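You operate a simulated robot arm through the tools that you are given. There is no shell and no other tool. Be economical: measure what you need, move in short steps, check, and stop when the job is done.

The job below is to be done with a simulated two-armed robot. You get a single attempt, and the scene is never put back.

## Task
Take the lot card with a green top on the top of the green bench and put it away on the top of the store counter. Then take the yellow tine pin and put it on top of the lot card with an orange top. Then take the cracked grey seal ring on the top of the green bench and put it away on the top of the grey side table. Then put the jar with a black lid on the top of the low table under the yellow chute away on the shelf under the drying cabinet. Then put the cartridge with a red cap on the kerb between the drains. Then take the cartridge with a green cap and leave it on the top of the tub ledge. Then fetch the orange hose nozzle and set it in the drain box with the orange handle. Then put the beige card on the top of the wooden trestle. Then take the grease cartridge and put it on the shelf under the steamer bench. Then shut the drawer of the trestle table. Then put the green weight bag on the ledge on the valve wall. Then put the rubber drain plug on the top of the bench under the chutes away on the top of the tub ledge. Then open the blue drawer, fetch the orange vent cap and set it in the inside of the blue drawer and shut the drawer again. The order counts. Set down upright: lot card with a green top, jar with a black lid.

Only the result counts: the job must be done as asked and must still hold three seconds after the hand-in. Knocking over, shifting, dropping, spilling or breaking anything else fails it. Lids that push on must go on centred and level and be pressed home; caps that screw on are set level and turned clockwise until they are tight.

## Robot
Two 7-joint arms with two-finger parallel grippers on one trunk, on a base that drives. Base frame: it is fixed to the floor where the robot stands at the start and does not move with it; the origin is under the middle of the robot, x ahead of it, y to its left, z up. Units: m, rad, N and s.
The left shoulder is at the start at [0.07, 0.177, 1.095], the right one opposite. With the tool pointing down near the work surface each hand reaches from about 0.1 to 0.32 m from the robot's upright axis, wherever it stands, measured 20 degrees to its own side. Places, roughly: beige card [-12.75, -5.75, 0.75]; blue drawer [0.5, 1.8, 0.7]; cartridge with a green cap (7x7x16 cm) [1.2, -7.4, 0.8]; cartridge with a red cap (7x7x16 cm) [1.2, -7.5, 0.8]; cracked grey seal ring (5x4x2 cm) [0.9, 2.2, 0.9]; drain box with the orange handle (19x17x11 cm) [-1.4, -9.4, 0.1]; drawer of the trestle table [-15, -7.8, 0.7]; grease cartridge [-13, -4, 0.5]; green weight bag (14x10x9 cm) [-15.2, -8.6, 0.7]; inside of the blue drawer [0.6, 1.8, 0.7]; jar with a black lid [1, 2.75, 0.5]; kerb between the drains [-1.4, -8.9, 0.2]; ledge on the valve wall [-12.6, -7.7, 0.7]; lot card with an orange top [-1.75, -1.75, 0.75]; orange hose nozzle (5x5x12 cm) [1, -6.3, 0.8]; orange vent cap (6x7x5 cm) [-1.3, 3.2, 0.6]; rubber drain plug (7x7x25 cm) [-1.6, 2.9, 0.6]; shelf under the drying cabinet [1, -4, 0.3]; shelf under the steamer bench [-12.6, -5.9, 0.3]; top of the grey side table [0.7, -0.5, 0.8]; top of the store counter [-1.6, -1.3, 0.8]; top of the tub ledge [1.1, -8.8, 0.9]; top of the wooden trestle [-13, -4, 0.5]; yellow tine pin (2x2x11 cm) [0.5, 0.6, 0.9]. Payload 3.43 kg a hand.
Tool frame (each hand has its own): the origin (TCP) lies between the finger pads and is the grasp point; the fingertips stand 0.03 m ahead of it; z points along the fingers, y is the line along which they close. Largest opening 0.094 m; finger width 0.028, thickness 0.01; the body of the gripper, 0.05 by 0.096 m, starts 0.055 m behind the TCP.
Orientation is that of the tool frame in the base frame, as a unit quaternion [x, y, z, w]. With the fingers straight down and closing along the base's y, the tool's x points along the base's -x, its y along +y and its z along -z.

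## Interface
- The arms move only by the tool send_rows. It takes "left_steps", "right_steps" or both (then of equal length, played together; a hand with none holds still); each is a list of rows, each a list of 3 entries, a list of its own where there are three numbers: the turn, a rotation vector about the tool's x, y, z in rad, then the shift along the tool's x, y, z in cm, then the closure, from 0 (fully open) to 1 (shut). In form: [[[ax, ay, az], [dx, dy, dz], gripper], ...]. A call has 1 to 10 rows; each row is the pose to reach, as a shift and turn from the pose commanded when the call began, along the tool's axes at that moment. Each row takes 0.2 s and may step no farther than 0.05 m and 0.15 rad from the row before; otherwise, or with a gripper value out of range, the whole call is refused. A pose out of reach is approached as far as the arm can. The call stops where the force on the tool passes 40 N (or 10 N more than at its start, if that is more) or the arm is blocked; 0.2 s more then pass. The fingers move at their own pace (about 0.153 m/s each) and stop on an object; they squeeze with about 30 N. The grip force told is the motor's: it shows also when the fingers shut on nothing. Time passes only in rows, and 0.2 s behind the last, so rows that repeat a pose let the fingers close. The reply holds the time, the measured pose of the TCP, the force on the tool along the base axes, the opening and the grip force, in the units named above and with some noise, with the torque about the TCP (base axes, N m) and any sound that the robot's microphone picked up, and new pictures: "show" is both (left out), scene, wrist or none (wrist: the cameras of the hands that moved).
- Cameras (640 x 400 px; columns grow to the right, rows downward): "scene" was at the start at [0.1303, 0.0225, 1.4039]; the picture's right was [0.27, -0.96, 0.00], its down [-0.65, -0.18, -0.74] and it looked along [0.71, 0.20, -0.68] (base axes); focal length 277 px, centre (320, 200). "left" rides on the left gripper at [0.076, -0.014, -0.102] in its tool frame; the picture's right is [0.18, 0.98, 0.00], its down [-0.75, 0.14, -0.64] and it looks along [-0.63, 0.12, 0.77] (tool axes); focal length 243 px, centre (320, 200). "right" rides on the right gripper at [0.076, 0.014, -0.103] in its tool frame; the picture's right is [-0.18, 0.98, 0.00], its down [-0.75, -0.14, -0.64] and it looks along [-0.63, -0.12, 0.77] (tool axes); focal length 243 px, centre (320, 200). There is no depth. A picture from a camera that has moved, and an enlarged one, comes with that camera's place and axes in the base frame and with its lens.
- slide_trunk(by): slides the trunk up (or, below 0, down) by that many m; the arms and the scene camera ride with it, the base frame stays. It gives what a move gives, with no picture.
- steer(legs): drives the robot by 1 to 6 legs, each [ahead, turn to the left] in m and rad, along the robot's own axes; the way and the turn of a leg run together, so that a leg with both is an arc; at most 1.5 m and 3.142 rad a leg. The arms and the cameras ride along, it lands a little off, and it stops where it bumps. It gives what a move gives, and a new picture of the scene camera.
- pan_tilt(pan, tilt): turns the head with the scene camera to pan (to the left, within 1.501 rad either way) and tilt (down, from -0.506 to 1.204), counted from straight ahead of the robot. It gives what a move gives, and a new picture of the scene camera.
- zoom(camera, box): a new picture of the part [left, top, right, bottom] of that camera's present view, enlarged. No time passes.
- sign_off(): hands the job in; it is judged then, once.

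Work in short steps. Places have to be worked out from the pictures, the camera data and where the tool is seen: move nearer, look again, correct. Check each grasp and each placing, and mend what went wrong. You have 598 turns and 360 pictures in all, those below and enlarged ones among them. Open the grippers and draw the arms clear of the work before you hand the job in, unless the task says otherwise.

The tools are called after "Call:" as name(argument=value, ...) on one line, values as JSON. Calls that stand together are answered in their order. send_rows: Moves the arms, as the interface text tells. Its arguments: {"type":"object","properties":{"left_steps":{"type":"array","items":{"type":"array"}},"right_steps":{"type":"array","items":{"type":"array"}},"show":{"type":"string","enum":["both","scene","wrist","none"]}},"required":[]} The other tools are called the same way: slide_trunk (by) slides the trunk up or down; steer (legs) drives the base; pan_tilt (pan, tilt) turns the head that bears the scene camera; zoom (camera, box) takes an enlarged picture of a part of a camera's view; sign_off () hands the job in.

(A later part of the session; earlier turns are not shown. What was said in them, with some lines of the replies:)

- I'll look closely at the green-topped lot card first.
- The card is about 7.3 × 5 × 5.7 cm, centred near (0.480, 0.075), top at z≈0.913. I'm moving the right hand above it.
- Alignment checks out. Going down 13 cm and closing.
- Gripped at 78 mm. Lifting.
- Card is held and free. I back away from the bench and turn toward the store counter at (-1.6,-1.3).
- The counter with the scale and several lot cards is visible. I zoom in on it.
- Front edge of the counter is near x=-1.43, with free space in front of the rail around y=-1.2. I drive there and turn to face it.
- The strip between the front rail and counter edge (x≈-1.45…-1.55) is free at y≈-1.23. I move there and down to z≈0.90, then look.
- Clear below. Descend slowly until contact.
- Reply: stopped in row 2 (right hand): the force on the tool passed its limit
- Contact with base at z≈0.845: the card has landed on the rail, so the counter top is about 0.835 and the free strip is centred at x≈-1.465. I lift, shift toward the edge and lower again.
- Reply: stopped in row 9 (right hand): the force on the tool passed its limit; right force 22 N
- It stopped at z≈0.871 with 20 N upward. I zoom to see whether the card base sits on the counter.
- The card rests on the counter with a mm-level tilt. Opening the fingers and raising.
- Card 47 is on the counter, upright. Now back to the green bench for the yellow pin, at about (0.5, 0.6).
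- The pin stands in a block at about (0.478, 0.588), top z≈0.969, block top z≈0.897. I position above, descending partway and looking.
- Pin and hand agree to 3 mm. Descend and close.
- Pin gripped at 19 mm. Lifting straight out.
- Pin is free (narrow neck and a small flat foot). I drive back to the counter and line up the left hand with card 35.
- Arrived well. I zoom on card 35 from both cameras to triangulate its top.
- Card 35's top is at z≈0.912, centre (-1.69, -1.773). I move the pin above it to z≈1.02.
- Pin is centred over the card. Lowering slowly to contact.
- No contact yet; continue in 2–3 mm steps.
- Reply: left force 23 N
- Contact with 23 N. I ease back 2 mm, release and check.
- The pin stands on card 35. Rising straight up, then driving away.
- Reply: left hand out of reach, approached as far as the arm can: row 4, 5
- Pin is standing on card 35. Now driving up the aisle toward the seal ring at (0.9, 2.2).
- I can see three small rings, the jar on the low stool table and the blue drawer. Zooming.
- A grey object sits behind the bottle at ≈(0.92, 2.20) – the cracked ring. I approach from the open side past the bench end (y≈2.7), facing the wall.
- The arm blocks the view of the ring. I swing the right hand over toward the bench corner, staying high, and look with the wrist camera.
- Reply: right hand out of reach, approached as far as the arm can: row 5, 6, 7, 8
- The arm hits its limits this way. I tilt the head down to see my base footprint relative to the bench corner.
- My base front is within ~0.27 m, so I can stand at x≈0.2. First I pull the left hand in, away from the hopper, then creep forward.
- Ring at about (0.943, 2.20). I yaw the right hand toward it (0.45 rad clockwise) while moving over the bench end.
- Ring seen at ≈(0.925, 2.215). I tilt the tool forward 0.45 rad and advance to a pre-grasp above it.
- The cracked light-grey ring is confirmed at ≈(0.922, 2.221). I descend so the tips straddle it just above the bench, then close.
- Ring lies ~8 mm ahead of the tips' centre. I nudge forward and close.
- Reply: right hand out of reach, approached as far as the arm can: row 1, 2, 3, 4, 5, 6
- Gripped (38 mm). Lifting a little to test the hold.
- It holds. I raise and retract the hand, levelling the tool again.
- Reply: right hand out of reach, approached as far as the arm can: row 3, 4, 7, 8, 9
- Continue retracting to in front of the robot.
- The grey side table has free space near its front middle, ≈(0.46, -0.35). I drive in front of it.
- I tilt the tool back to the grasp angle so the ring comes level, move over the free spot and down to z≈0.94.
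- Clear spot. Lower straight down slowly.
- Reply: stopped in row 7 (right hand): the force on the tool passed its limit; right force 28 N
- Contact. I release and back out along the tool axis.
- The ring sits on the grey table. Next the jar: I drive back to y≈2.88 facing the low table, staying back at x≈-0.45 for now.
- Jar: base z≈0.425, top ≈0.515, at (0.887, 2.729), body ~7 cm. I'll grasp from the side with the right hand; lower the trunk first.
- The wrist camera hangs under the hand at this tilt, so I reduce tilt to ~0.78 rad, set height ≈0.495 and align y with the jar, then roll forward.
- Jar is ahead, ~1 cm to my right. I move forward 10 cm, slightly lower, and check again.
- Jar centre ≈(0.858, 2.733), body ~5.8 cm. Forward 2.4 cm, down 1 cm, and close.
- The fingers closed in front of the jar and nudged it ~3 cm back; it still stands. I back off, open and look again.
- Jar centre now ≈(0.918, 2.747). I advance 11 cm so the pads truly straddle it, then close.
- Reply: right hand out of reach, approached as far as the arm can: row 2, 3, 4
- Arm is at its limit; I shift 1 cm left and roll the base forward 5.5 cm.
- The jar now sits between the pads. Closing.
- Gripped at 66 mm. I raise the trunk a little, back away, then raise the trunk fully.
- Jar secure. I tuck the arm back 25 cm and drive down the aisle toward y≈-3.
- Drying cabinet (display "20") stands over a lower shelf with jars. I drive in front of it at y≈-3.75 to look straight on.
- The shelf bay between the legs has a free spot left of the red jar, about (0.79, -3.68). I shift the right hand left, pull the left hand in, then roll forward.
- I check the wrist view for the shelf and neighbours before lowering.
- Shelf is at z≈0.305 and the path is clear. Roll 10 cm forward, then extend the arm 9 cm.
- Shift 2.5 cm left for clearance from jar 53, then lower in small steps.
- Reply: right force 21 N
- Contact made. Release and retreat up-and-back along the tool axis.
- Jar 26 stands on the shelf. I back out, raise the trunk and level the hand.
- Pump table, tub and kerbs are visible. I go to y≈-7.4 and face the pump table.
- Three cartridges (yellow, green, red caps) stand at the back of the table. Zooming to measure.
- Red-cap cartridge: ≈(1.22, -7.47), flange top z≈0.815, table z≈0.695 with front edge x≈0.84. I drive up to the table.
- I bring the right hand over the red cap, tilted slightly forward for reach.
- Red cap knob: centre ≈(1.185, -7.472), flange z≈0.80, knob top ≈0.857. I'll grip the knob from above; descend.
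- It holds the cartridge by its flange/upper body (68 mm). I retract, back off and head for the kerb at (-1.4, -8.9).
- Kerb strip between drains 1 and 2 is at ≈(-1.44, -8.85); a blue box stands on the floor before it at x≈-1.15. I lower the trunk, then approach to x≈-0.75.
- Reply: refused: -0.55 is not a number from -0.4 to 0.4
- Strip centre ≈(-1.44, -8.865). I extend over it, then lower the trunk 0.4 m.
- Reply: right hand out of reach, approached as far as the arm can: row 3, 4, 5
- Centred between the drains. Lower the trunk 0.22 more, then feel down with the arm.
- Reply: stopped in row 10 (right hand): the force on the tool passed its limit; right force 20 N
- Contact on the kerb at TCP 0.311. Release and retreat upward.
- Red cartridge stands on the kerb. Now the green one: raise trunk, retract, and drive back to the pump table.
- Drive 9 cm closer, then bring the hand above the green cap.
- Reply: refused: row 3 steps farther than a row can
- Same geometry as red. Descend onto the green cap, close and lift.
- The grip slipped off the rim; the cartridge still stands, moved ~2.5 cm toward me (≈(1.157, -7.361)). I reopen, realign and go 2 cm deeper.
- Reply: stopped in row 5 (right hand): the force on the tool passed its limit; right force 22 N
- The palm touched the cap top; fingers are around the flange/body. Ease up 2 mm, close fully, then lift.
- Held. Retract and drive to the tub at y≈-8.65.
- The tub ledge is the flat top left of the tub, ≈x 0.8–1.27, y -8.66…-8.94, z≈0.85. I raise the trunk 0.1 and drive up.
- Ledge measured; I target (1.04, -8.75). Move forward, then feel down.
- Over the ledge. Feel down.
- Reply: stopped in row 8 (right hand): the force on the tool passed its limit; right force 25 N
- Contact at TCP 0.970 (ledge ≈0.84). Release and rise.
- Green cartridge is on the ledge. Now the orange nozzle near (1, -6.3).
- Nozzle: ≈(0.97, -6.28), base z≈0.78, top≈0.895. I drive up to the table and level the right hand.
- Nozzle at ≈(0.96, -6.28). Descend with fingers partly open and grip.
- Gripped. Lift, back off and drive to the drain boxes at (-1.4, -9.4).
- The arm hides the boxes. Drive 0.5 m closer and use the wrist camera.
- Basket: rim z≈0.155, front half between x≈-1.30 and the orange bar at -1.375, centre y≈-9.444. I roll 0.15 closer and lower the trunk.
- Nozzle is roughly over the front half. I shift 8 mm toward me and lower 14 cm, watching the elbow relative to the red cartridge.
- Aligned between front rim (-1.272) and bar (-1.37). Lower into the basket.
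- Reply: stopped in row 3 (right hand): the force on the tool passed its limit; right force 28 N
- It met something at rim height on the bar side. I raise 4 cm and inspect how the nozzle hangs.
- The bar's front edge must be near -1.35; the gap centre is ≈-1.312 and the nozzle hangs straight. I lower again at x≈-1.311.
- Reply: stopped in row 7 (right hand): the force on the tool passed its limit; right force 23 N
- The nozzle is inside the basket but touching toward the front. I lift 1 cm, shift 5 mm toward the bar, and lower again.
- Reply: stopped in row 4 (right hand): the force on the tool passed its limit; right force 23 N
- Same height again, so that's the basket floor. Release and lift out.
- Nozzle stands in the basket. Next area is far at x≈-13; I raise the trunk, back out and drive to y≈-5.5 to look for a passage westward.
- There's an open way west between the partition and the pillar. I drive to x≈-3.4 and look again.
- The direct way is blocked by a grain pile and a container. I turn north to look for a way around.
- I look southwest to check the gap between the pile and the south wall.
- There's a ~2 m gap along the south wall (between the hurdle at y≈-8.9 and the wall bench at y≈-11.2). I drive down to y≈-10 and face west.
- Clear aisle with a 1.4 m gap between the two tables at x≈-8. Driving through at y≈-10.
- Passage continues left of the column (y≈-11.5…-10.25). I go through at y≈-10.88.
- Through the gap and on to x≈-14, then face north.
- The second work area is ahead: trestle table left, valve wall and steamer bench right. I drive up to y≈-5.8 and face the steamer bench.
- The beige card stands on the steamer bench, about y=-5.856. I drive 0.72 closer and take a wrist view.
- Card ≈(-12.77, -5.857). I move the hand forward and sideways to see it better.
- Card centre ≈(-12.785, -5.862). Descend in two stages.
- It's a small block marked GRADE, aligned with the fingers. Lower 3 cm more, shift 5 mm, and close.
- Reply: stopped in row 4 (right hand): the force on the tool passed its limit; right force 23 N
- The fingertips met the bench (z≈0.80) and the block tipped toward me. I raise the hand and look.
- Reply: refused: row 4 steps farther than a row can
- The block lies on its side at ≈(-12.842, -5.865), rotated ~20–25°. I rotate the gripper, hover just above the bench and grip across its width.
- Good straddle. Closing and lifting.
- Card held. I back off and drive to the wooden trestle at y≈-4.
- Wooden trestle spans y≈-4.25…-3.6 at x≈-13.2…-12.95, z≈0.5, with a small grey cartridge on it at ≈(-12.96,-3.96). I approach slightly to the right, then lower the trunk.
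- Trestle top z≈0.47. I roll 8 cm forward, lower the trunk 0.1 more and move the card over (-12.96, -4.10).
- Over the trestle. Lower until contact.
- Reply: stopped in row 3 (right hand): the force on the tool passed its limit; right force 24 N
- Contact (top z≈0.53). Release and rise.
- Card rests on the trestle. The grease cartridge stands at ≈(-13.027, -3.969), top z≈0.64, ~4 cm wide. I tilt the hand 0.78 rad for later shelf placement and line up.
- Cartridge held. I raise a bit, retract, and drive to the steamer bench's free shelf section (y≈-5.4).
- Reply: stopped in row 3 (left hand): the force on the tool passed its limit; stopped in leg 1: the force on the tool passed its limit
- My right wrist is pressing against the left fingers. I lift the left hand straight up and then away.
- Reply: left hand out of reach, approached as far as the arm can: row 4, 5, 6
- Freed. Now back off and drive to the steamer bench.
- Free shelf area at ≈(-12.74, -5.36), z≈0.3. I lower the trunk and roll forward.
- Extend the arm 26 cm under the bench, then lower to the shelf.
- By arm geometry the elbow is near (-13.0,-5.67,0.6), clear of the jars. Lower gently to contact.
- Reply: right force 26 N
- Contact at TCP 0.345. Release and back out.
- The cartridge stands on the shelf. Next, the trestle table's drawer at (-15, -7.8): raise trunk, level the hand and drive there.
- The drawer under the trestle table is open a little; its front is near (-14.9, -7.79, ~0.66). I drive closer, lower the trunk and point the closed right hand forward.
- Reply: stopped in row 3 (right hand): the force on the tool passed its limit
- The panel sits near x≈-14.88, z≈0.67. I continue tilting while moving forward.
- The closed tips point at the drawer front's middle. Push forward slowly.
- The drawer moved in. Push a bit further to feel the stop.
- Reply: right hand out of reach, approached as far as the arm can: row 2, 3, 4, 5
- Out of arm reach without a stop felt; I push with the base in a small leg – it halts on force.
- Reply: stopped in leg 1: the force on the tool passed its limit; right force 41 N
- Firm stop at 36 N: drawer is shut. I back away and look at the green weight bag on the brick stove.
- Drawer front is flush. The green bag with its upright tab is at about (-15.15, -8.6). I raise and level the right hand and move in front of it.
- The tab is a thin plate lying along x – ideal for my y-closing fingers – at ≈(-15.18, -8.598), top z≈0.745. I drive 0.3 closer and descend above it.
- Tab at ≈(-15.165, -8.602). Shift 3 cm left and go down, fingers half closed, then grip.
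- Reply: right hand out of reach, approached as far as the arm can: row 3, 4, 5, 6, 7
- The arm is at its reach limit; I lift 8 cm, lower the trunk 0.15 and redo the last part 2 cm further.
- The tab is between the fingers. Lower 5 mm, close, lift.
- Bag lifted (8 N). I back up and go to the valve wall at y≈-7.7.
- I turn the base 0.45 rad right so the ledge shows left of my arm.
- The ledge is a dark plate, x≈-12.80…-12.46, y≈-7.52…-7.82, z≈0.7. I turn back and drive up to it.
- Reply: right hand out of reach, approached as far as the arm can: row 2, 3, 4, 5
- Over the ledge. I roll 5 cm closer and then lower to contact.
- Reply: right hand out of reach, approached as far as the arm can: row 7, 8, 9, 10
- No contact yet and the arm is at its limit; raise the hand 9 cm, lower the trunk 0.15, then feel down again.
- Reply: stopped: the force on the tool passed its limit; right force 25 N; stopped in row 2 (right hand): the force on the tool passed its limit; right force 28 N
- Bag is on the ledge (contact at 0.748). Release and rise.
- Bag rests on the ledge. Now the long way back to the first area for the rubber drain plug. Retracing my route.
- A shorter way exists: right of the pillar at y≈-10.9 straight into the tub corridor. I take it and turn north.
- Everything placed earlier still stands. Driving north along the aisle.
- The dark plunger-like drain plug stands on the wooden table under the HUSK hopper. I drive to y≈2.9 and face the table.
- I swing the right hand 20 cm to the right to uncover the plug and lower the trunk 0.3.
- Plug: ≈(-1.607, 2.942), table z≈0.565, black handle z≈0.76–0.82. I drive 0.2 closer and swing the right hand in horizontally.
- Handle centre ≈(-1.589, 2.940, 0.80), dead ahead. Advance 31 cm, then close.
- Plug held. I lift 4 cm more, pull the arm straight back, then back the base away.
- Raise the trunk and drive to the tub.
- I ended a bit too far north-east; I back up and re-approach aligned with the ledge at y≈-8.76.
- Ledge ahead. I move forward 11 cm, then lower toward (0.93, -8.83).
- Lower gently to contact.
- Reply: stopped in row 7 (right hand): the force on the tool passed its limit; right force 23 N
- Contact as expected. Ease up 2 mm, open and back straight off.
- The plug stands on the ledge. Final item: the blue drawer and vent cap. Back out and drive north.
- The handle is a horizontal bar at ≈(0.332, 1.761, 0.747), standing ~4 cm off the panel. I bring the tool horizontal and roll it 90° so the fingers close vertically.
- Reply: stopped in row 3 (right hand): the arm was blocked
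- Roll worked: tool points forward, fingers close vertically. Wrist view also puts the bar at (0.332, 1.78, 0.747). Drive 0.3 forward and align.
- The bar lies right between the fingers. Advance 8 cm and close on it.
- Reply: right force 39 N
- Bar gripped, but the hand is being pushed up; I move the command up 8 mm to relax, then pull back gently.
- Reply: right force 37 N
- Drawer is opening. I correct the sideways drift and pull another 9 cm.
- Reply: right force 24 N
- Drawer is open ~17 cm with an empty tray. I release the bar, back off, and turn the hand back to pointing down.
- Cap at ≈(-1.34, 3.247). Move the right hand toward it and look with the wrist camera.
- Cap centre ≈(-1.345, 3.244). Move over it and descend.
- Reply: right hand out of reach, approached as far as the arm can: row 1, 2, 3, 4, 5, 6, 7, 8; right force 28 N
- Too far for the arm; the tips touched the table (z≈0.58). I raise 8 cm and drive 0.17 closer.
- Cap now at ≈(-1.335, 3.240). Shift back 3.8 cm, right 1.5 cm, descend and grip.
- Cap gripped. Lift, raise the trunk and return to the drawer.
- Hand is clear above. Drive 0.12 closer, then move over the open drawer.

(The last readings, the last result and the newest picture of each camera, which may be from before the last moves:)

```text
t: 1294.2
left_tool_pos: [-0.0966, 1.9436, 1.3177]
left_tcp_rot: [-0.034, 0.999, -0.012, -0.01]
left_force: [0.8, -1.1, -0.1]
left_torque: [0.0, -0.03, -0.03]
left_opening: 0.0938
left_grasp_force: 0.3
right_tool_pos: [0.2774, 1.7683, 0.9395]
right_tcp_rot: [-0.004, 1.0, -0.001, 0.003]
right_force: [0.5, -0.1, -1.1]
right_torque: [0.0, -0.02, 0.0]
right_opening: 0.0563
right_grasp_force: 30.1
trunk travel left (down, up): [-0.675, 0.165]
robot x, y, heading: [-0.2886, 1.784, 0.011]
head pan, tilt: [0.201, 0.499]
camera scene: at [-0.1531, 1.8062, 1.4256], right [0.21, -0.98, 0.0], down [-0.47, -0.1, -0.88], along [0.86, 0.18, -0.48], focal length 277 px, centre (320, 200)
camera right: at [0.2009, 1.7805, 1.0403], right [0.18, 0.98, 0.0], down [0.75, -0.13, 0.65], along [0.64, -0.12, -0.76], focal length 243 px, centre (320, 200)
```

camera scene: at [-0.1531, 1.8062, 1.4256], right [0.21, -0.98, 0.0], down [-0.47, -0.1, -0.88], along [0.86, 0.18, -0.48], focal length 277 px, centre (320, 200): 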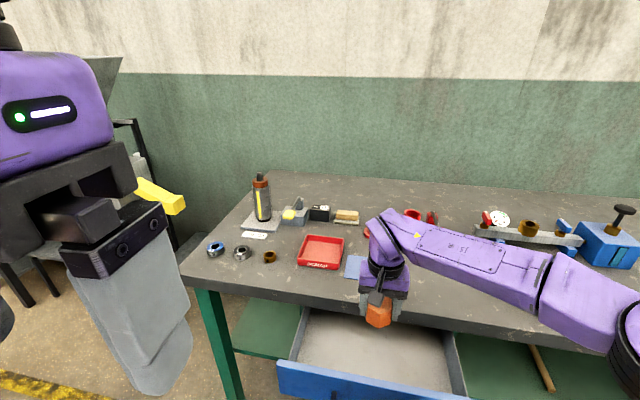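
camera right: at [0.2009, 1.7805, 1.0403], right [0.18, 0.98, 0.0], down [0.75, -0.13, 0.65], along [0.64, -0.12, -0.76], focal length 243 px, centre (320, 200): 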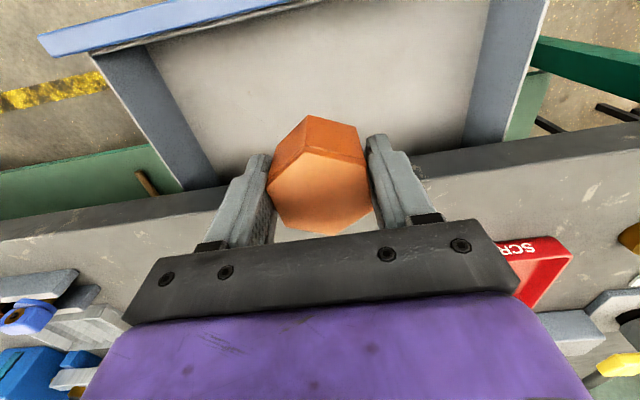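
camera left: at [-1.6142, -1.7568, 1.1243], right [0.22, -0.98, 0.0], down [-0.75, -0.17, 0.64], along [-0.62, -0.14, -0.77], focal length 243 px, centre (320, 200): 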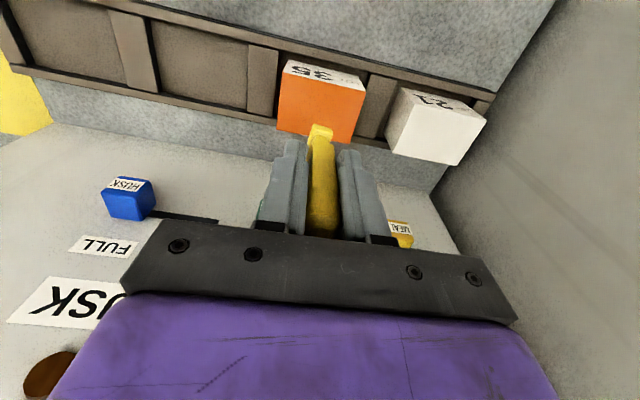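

Over the drawer. Shift 2 cm back toward me and lower to contact.

Call:
send_rows(right_steps=[[[0, 0, 0], [1.8, 0, 2], 1], [[0, 0, 0], [1.8, 0, 6], 1], [[0, 0, 0], [1.8, 0, 10], 1], [[0, 0, 0], [1.8, 0, 14], 1], [[0, 0, 0], [1.8, 0, 16.5], 1], [[0, 0, 0], [1.8, 0, 17.5], 1], [[0, 0, 0], [1.8, 0, 18.5], 1], [[0, 0, 0], [1.8, 0, 19.3], 1], [[0, 0, 0], [1.8, 0, 20.1], 1], [[0, 0, 0], [1.8, 0, 20.9], 1]], show="wrist")

```text
t: 1296.3
left_tool_pos: [-0.0977, 1.9442, 1.318]
left_tcp_rot: [-0.034, 0.999, -0.012, -0.008]
left_force: [-0.8, 0.5, 0.5]
left_torque: [-0.01, 0.04, 0.01]
left_opening: 0.0939
left_grasp_force: 0.1
right_tool_pos: [0.2642, 1.7675, 0.7438]
right_tcp_rot: [-0.002, 1.0, 0.001, 0.006]
right_force: [-0.5, -1.6, 19.8]
right_torque: [-0.67, 0.32, -0.03]
right_opening: 0.0565
right_grasp_force: 30.7
trunk travel left (down, up): [-0.675, 0.165]
robot x, y, heading: [-0.2942, 1.7895, 0.009]
head pan, tilt: [0.201, 0.499]
stopped in row 10 (right hand): the force on the tool passed its limit (the readings are from after the stop); the commanded pose is now the measured one
camera right: at [0.1864, 1.7805, 0.8435], right [0.18, 0.98, 0.0], down [0.75, -0.14, 0.65], along [0.64, -0.11, -0.76], focal length 243 px, centre (320, 200)
```

right: 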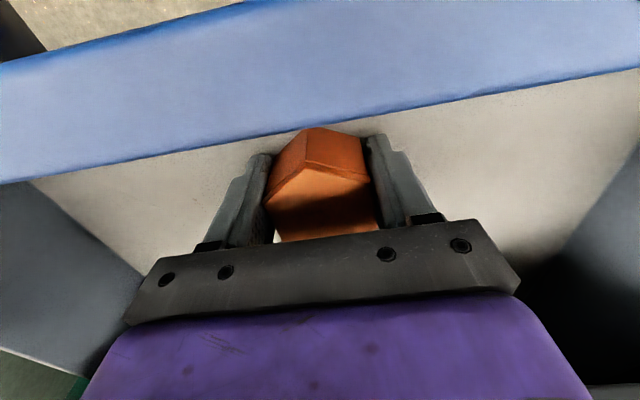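

Cap rests on the drawer floor. Release and rise straight up.

Call:
send_rows(right_steps=[[[0, 0, 0], [0, 0, -0.2], 0.3], [[0, 0, 0], [0, 0, -0.2], 0], [[0, 0, 0], [0, 0, -0.2], 0], [[0, 0, 0], [0, 0, -4], 0], [[0, 0, 0], [0, 0, -8.5], 0], [[0, 0, 0], [0, 0, -13], 0], [[0, 0, 0], [0, 0, -17.5], 0], [[0, 0, 0], [3, 0, -20], 0], [[0, 0, 0], [7, 0, -21], 0], [[0, 0, 0], [11, 0, -21], 0]], show="wrist")

```text
t: 1298.5
left_tool_pos: [-0.0961, 1.944, 1.3168]
left_tcp_rot: [-0.035, 0.999, -0.013, -0.009]
left_force: [-0.3, 0.0, 0.3]
left_torque: [-0.02, -0.03, -0.02]
left_opening: 0.0938
left_grasp_force: 0.0
right_tool_pos: [0.1503, 1.7653, 0.9506]
right_tcp_rot: [-0.002, 1.0, -0.001, 0.003]
right_force: [0.0, -0.4, 0.9]
right_torque: [-0.01, -0.01, -0.03]
right_opening: 0.0941
right_grasp_force: 0.0
trunk travel left (down, up): [-0.675, 0.165]
robot x, y, heading: [-0.2888, 1.7866, 0.009]
head pan, tilt: [0.201, 0.499]
camera right: at [0.0736, 1.779, 1.0515], right [0.18, 0.98, 0.0], down [0.75, -0.14, 0.65], along [0.64, -0.12, -0.76], focal length 243 px, centre (320, 200)
```

right: 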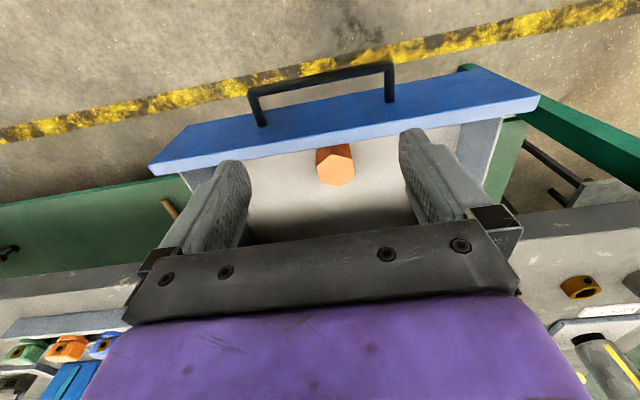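

Cap lies in the drawer. To shut it I back off, lower the trunk, close the fingers and point the hand forward.

Call:
steer(legs=[[-0.3, 0]])

Call:
slide_trunk(by=-0.2)

Call:
send_rows(right_steps=[[[0, -0.13, 0], [0, 0, -0.5], 1], [[0, -0.26, 0], [0, 0, -1], 1], [[0, -0.39, 0], [0, 0, -1.5], 1], [[0, -0.52, 0], [0, 0, -2], 1], [[0, -0.65, 0], [0, 0, -2.5], 1], [[0, -0.78, 0], [0, 0, -3], 1], [[0, -0.91, 0], [0, 0, -3.5], 1], [[0, -1.04, 0], [0, 0, -4], 1], [[0, -1.15, 0], [0, 0, -4.5], 1]], show="both")

```text
t: 1300.5
left_tool_pos: [-0.392, 1.9419, 1.3172]
left_tcp_rot: [-0.036, 0.999, -0.012, -0.01]
left_force: [0.4, -0.2, -0.3]
left_torque: [-0.02, 0.02, 0.02]
left_opening: 0.0942
left_grasp_force: 0.0
right_tool_pos: [-0.1445, 1.7635, 0.9492]
right_tcp_rot: [-0.003, 1.0, 0.0, 0.003]
right_force: [0.0, -0.4, -0.3]
right_torque: [-0.01, 0.0, -0.01]
right_opening: 0.0942
right_grasp_force: 0.1
trunk travel left (down, up): [-0.675, 0.165]
robot x, y, heading: [-0.5899, 1.7856, 0.006]
head pan, tilt: [0.201, 0.499]
camera scene: at [-0.4495, 1.804, 1.4254], right [0.21, -0.98, 0.0], down [-0.47, -0.1, -0.88], along [0.86, 0.18, -0.48], focal length 277 px, centre (320, 200)
```

scene: 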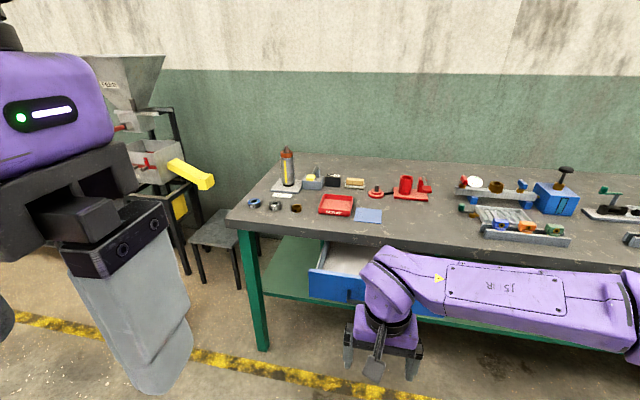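

```text
t: 1302.7
left_tool_pos: [-0.3942, 1.9428, 1.117]
left_tcp_rot: [-0.036, 0.999, -0.012, -0.01]
left_force: [-0.4, 0.0, 0.2]
left_torque: [-0.01, 0.02, 0.01]
left_opening: 0.0941
left_grasp_force: 0.1
right_tool_pos: [-0.1455, 1.7638, 0.7501]
right_tcp_rot: [-0.003, 1.0, 0.0, 0.003]
right_force: [-0.1, 0.6, 0.2]
right_torque: [0.0, -0.03, 0.02]
right_opening: 0.0941
right_grasp_force: 0.1
trunk travel left (down, up): [-0.475, 0.365]
robot x, y, heading: [-0.5865, 1.7838, 0.016]
head pan, tilt: [0.201, 0.499]
```

```text
t: 1304.7
left_tool_pos: [-0.3931, 1.942, 1.1168]
left_tcp_rot: [-0.036, 0.999, -0.012, -0.009]
left_force: [0.3, 0.5, -0.7]
left_torque: [0.0, -0.01, 0.0]
left_opening: 0.0942
left_grasp_force: 0.0
right_tool_pos: [-0.1448, 1.7649, 0.7957]
right_tcp_rot: [-0.003, 0.837, 0.002, 0.547]
right_force: [0.6, 0.5, -0.2]
right_torque: [-0.01, 0.0, 0.0]
right_opening: 0.0
right_grasp_force: 29.4
trunk travel left (down, up): [-0.475, 0.365]
robot x, y, heading: [-0.5919, 1.786, 0.007]
head pan, tilt: [0.201, 0.499]
camera scene: at [-0.4503, 1.8046, 1.2255], right [0.21, -0.98, 0.0], down [-0.47, -0.1, -0.88], along [0.86, 0.18, -0.48], focal length 277 px, centre (320, 200)
camera right: at [-0.2702, 1.7766, 0.7656], right [0.07, 0.98, 0.17], down [-0.29, -0.14, 0.95], along [0.96, -0.11, 0.27], focal length 243 px, centre (320, 200)
```

scene: 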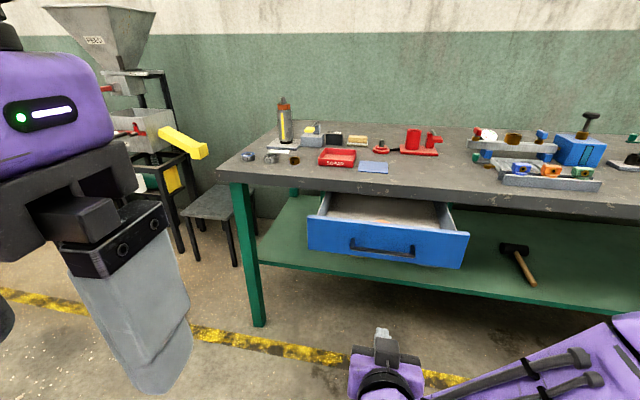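
right: 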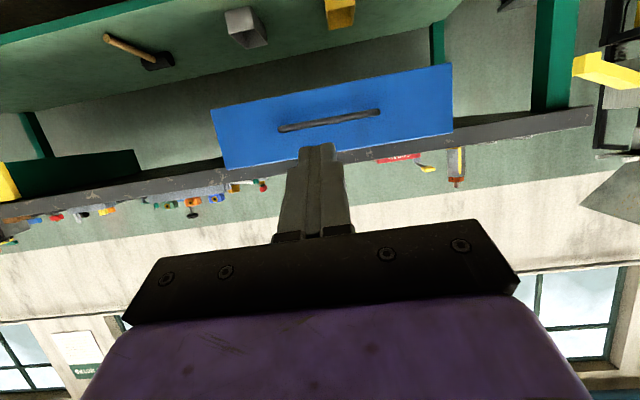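

Tips aim at the panel above the bar (z≈0.784). Drive 0.25 forward, then push with the arm.

Call:
steer(legs=[[0.25, 0]])

Call:
send_rows(right_steps=[[[0, 0, 0], [-1.4, 0, 3.2], 1], [[0, 0, 0], [-2.8, 0, 6.4], 1], [[0, 0, 0], [-4, 0, 9.2], 1], [[0, 0, 0], [-5.2, 0, 12], 1], [[0, 0, 0], [-6.4, 0, 14.7], 1], [[0, 0, 0], [-7.6, 0, 17.4], 1], [[0, 0, 0], [-8.4, 0, 19.2], 1]], show="scene")

```text
t: 1306.5
left_tool_pos: [-0.1362, 1.9441, 1.1171]
left_tcp_rot: [-0.035, 0.999, -0.011, -0.01]
left_force: [0.2, 0.4, 0.1]
left_torque: [0.02, 0.03, 0.0]
left_opening: 0.0942
left_grasp_force: 0.0
right_tool_pos: [0.1097, 1.7663, 0.7947]
right_tcp_rot: [-0.002, 0.838, 0.001, 0.546]
right_force: [0.1, 0.6, -0.2]
right_torque: [-0.01, 0.02, 0.0]
right_opening: 0.0
right_grasp_force: 29.7
trunk travel left (down, up): [-0.475, 0.365]
robot x, y, heading: [-0.3345, 1.7908, 0.005]
head pan, tilt: [0.201, 0.499]
camera scene: at [-0.1937, 1.8057, 1.2254], right [0.21, -0.98, 0.0], down [-0.47, -0.1, -0.88], along [0.86, 0.18, -0.48], focal length 277 px, centre (320, 200)
```

scene: 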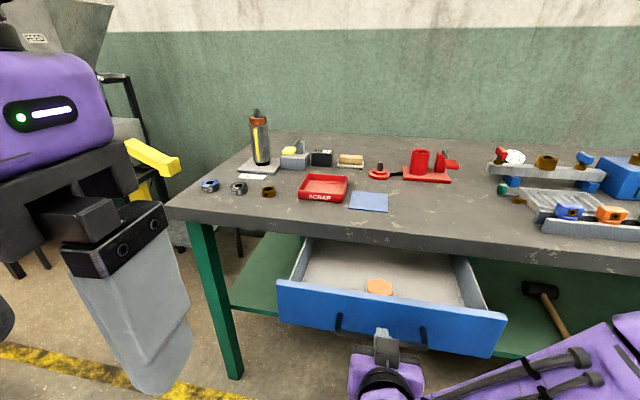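

```text
t: 1308.2
left_tool_pos: [-0.1372, 1.9444, 1.1177]
left_tcp_rot: [-0.034, 0.999, -0.011, -0.009]
left_force: [0.1, 0.3, 0.3]
left_torque: [0.0, -0.04, 0.01]
left_opening: 0.094
left_grasp_force: 0.0
right_tool_pos: [0.3202, 1.7648, 0.7956]
right_tcp_rot: [-0.002, 0.838, 0.001, 0.546]
right_force: [0.2, -0.7, 0.1]
right_torque: [0.01, -0.02, 0.0]
right_opening: 0.0001
right_grasp_force: 30.3
trunk travel left (down, up): [-0.475, 0.365]
robot x, y, heading: [-0.3336, 1.7908, 0.008]
head pan, tilt: [0.201, 0.499]
camera scene: at [-0.1944, 1.8057, 1.2255], right [0.21, -0.98, 0.0], down [-0.47, -0.1, -0.88], along [0.86, 0.18, -0.48], focal length 277 px, centre (320, 200)
```

scene: 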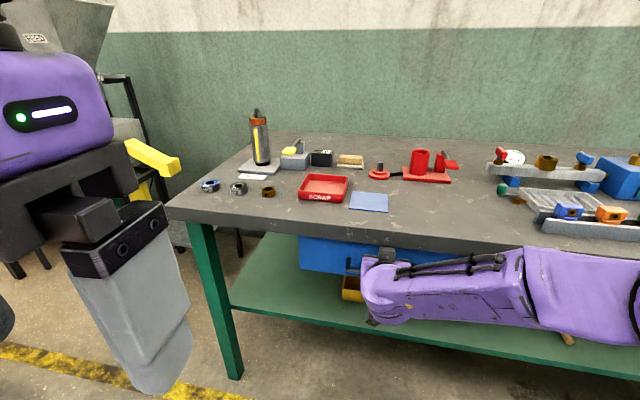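

Nearly shut. Push on to the stop.

Call:
send_rows(right_steps=[[[0, 0, 0], [-0.3, 0, 0.7], 1], [[0, 0, 0], [-0.6, 0, 1.4], 1], [[0, 0, 0], [-0.9, 0, 2.1], 1], [[0, 0, 0], [-1.2, 0, 2.8], 1], [[0, 0, 0], [-1.5, 0, 3.5], 1], [[0, 0, 0], [-1.8, 0, 4.2], 1], [[0, 0, 0], [-2.1, 0, 4.9], 1]], show="none")

```text
t: 1308.8
left_tool_pos: [-0.1428, 1.9421, 1.1179]
left_tcp_rot: [-0.032, 0.999, -0.012, -0.007]
left_force: [0.0, -0.1, -0.8]
left_torque: [-0.01, 0.0, 0.02]
left_opening: 0.0939
left_grasp_force: 0.0
right_tool_pos: [0.3251, 1.7652, 0.7947]
right_tcp_rot: [-0.001, 0.839, 0.001, 0.545]
right_force: [-26.0, -3.9, 8.8]
right_torque: [0.05, -0.32, -0.14]
right_opening: 0.0
right_grasp_force: 29.9
trunk travel left (down, up): [-0.475, 0.365]
robot x, y, heading: [-0.337, 1.7912, 0.003]
head pan, tilt: [0.201, 0.499]
stopped in row 3 (right hand): the force on the tool passed its limit (the readings are from after the stop); the commanded pose is now the measured one
```

Stop at 26 N. I back off and check that the drawer is flush.

Call:
send_rows(right_steps=[[[0, 0, 0], [1.6, 0, -3.6], 1], [[0, 0, 0], [3.4, 0, -7.6], 1], [[0, 0, 0], [5.2, 0, -11.6], 1]], show="none")

Call:
steer(legs=[[-0.25, 0]])

Call:
zoom(camera="scene", box=[290, 180, 490, 290])

```text
t: 1309.6
left_tool_pos: [-0.1378, 1.9443, 1.1171]
left_tcp_rot: [-0.033, 0.999, -0.013, -0.01]
left_force: [0.3, 0.7, 1.7]
left_torque: [0.03, -0.03, -0.05]
left_opening: 0.0939
left_grasp_force: 0.1
right_tool_pos: [0.2018, 1.7652, 0.7921]
right_tcp_rot: [-0.002, 0.839, 0.001, 0.544]
right_force: [0.6, 1.0, 0.4]
right_torque: [-0.01, -0.02, -0.03]
right_opening: 0.0003
right_grasp_force: 29.8
trunk travel left (down, up): [-0.475, 0.365]
robot x, y, heading: [-0.3359, 1.7893, 0.007]
head pan, tilt: [0.201, 0.499]
```

```text
t: 1311.4
left_tool_pos: [-0.3856, 1.9418, 1.1175]
left_tcp_rot: [-0.034, 0.999, -0.012, -0.009]
left_force: [0.4, 0.5, -0.1]
left_torque: [-0.02, -0.01, 0.01]
left_opening: 0.094
left_grasp_force: 0.1
right_tool_pos: [-0.043, 1.7648, 0.7927]
right_tcp_rot: [-0.004, 0.84, 0.002, 0.543]
right_force: [-0.6, 0.4, 0.2]
right_torque: [0.0, 0.01, -0.01]
right_opening: 0.0001
right_grasp_force: 30.3
trunk travel left (down, up): [-0.475, 0.365]
robot x, y, heading: [-0.5778, 1.7832, 0.006]
head pan, tilt: [0.201, 0.499]
camera scene: at [-0.4424, 1.8043, 1.2256], right [0.2, -0.98, 0.0], down [-0.47, -0.1, -0.88], along [0.86, 0.18, -0.48], focal length 277 px, centre (320, 200)
```

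scene: 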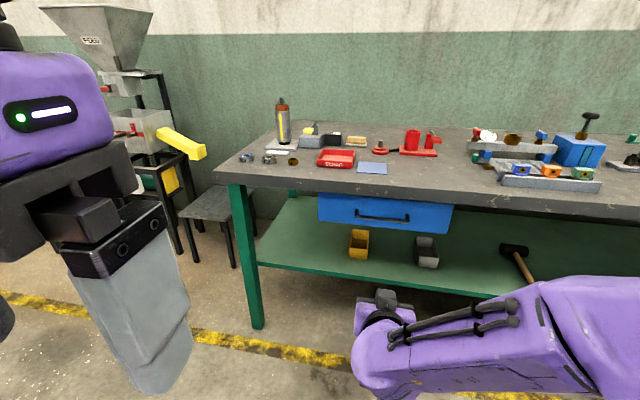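

```text
3.20 times, centred on (390, 235) of scene
camera zoom: at [-0.4424, 1.8043, 1.2256], right [0.2, -0.98, 0.0], down [-0.47, -0.1, -0.88], along [0.86, 0.18, -0.48], focal length 887 px, centre (96, 88)
```

zoom: 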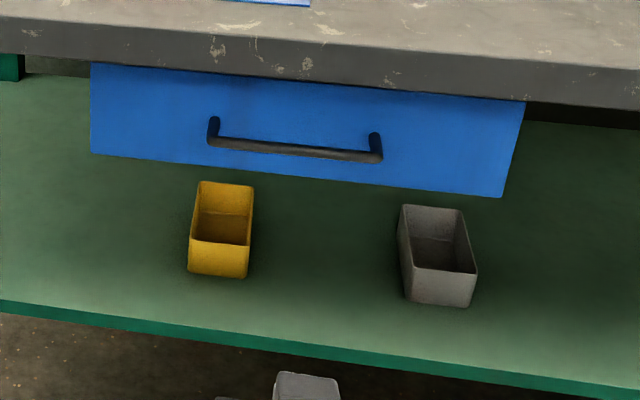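

The drawer is flush again (bar at the same place as before). I open the right gripper, level the hand, and take a quick look at the pin on card 35 before handing in.

Call:
send_rows(right_steps=[[[0, 0.15, 0], [0, 0, -1], 0], [[0, 0.3, 0], [0, 0, -2], 0], [[0, 0.45, 0], [0, 0, -3], 0], [[0, 0.6, 0], [0, 0, -4], 0], [[0, 0.75, 0], [0, 0, -5], 0], [[0, 0.9, 0], [0, 0, -6], 0]], show="none")

Call:
slide_trunk(by=0.2)

Call:
steer(legs=[[0, -1.57], [1.5, 0], [1.2, 0], [0, -1.0]])

Call:
pan_tilt(pan=0.4, tilt=0.45)

```text
t: 1312.8
left_tool_pos: [-0.384, 1.9417, 1.1167]
left_tcp_rot: [-0.034, 0.999, -0.011, -0.009]
left_force: [0.2, -0.1, 0.1]
left_torque: [0.05, 0.02, 0.01]
left_opening: 0.0941
left_grasp_force: 0.1
right_tool_pos: [-0.0971, 1.764, 0.816]
right_tcp_rot: [-0.003, 0.992, 0.0, 0.122]
right_force: [0.2, -0.4, 0.1]
right_torque: [0.03, 0.05, -0.01]
right_opening: 0.094
right_grasp_force: 0.0
trunk travel left (down, up): [-0.475, 0.365]
robot x, y, heading: [-0.5847, 1.7853, 0.002]
head pan, tilt: [0.201, 0.499]
```

```text
t: 1314.9
left_tool_pos: [-0.3839, 1.9424, 1.3179]
left_tcp_rot: [-0.034, 0.999, -0.012, -0.009]
left_force: [0.8, 0.4, 0.4]
left_torque: [-0.02, -0.02, 0.03]
left_opening: 0.0937
left_grasp_force: 0.2
right_tool_pos: [-0.0975, 1.763, 1.0161]
right_tcp_rot: [-0.004, 0.992, 0.0, 0.124]
right_force: [-0.4, 0.0, -0.6]
right_torque: [0.0, 0.0, 0.0]
right_opening: 0.0943
right_grasp_force: 0.1
trunk travel left (down, up): [-0.675, 0.165]
robot x, y, heading: [-0.5848, 1.7845, 0.003]
head pan, tilt: [0.201, 0.499]
```

```text
t: 1334.3
left_tool_pos: [-0.5021, -1.1409, 1.3178]
left_tcp_rot: [0.945, 0.326, 0.005, -0.015]
left_force: [0.1, 0.7, -0.1]
left_torque: [-0.01, 0.0, 0.02]
left_opening: 0.094
left_grasp_force: 0.1
right_tool_pos: [-0.8412, -1.1523, 1.017]
right_tcp_rot: [0.948, 0.295, -0.118, 0.036]
right_force: [-0.1, 0.5, 0.4]
right_torque: [0.0, 0.02, 0.02]
right_opening: 0.0938
right_grasp_force: 0.1
trunk travel left (down, up): [-0.675, 0.165]
robot x, y, heading: [-0.4329, -0.9009, -2.543]
head pan, tilt: [0.201, 0.499]
camera scene: at [-0.5329, -0.9934, 1.4255], right [-0.72, 0.7, 0.0], down [0.33, 0.34, -0.88], along [-0.61, -0.63, -0.48], focal length 277 px, centre (320, 200)
```

scene: 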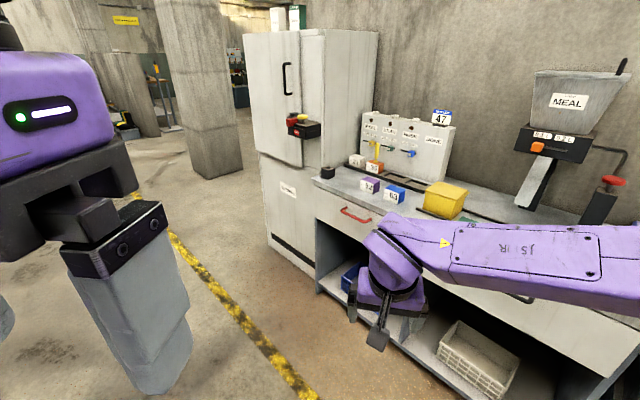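

```text
t: 1335.0
left_tool_pos: [-0.504, -1.139, 1.3176]
left_tcp_rot: [0.945, 0.326, 0.006, -0.014]
left_force: [-0.7, 0.0, -1.0]
left_torque: [-0.01, -0.01, 0.03]
left_opening: 0.0937
left_grasp_force: 0.0
right_tool_pos: [-0.841, -1.152, 1.0168]
right_tcp_rot: [0.948, 0.294, -0.118, 0.036]
right_force: [-1.4, -0.2, -0.8]
right_torque: [0.03, -0.02, 0.02]
right_opening: 0.0942
right_grasp_force: 0.1
trunk travel left (down, up): [-0.675, 0.165]
robot x, y, heading: [-0.4261, -0.8981, -2.539]
head pan, tilt: [0.4, 0.45]
camera scene: at [-0.5195, -1.0052, 1.4299], right [-0.84, 0.54, 0.0], down [0.24, 0.37, -0.9], along [-0.49, -0.76, -0.44], focal length 277 px, centre (320, 200)
```

scene: 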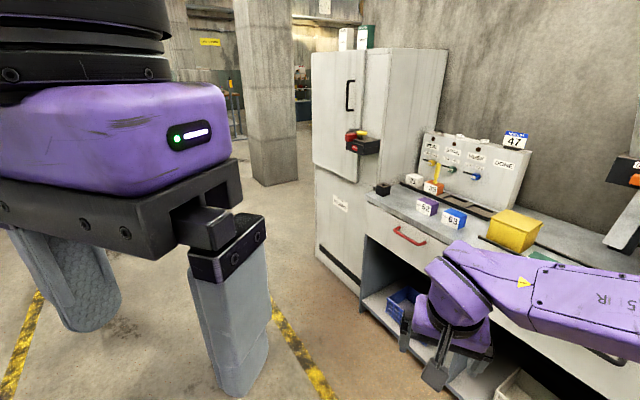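

The yellow pin still stands on card 35, both grippers are open, and the arms are clear of the work. Handing in.

Call:
sign_off()

```text
The job is handed in.
```

All thirteen steps were carried out in the order given and the job is handed in. Both grippers are open and the arms are clear of the work. Three things to know:

- **Beige card:** I took this to be the small block marked GRADE on the steamer bench. I tipped it over before I got hold of it, and it now lies on its side on the trestle.
- **Jar and green cartridge:** each was nudged about 2–3 cm while I was gripping it. Neither fell over.
- **Checks:** I saw each item in place after setting it down. Before handing in I only looked again at the yellow pin; it still stands on the orange lot card.
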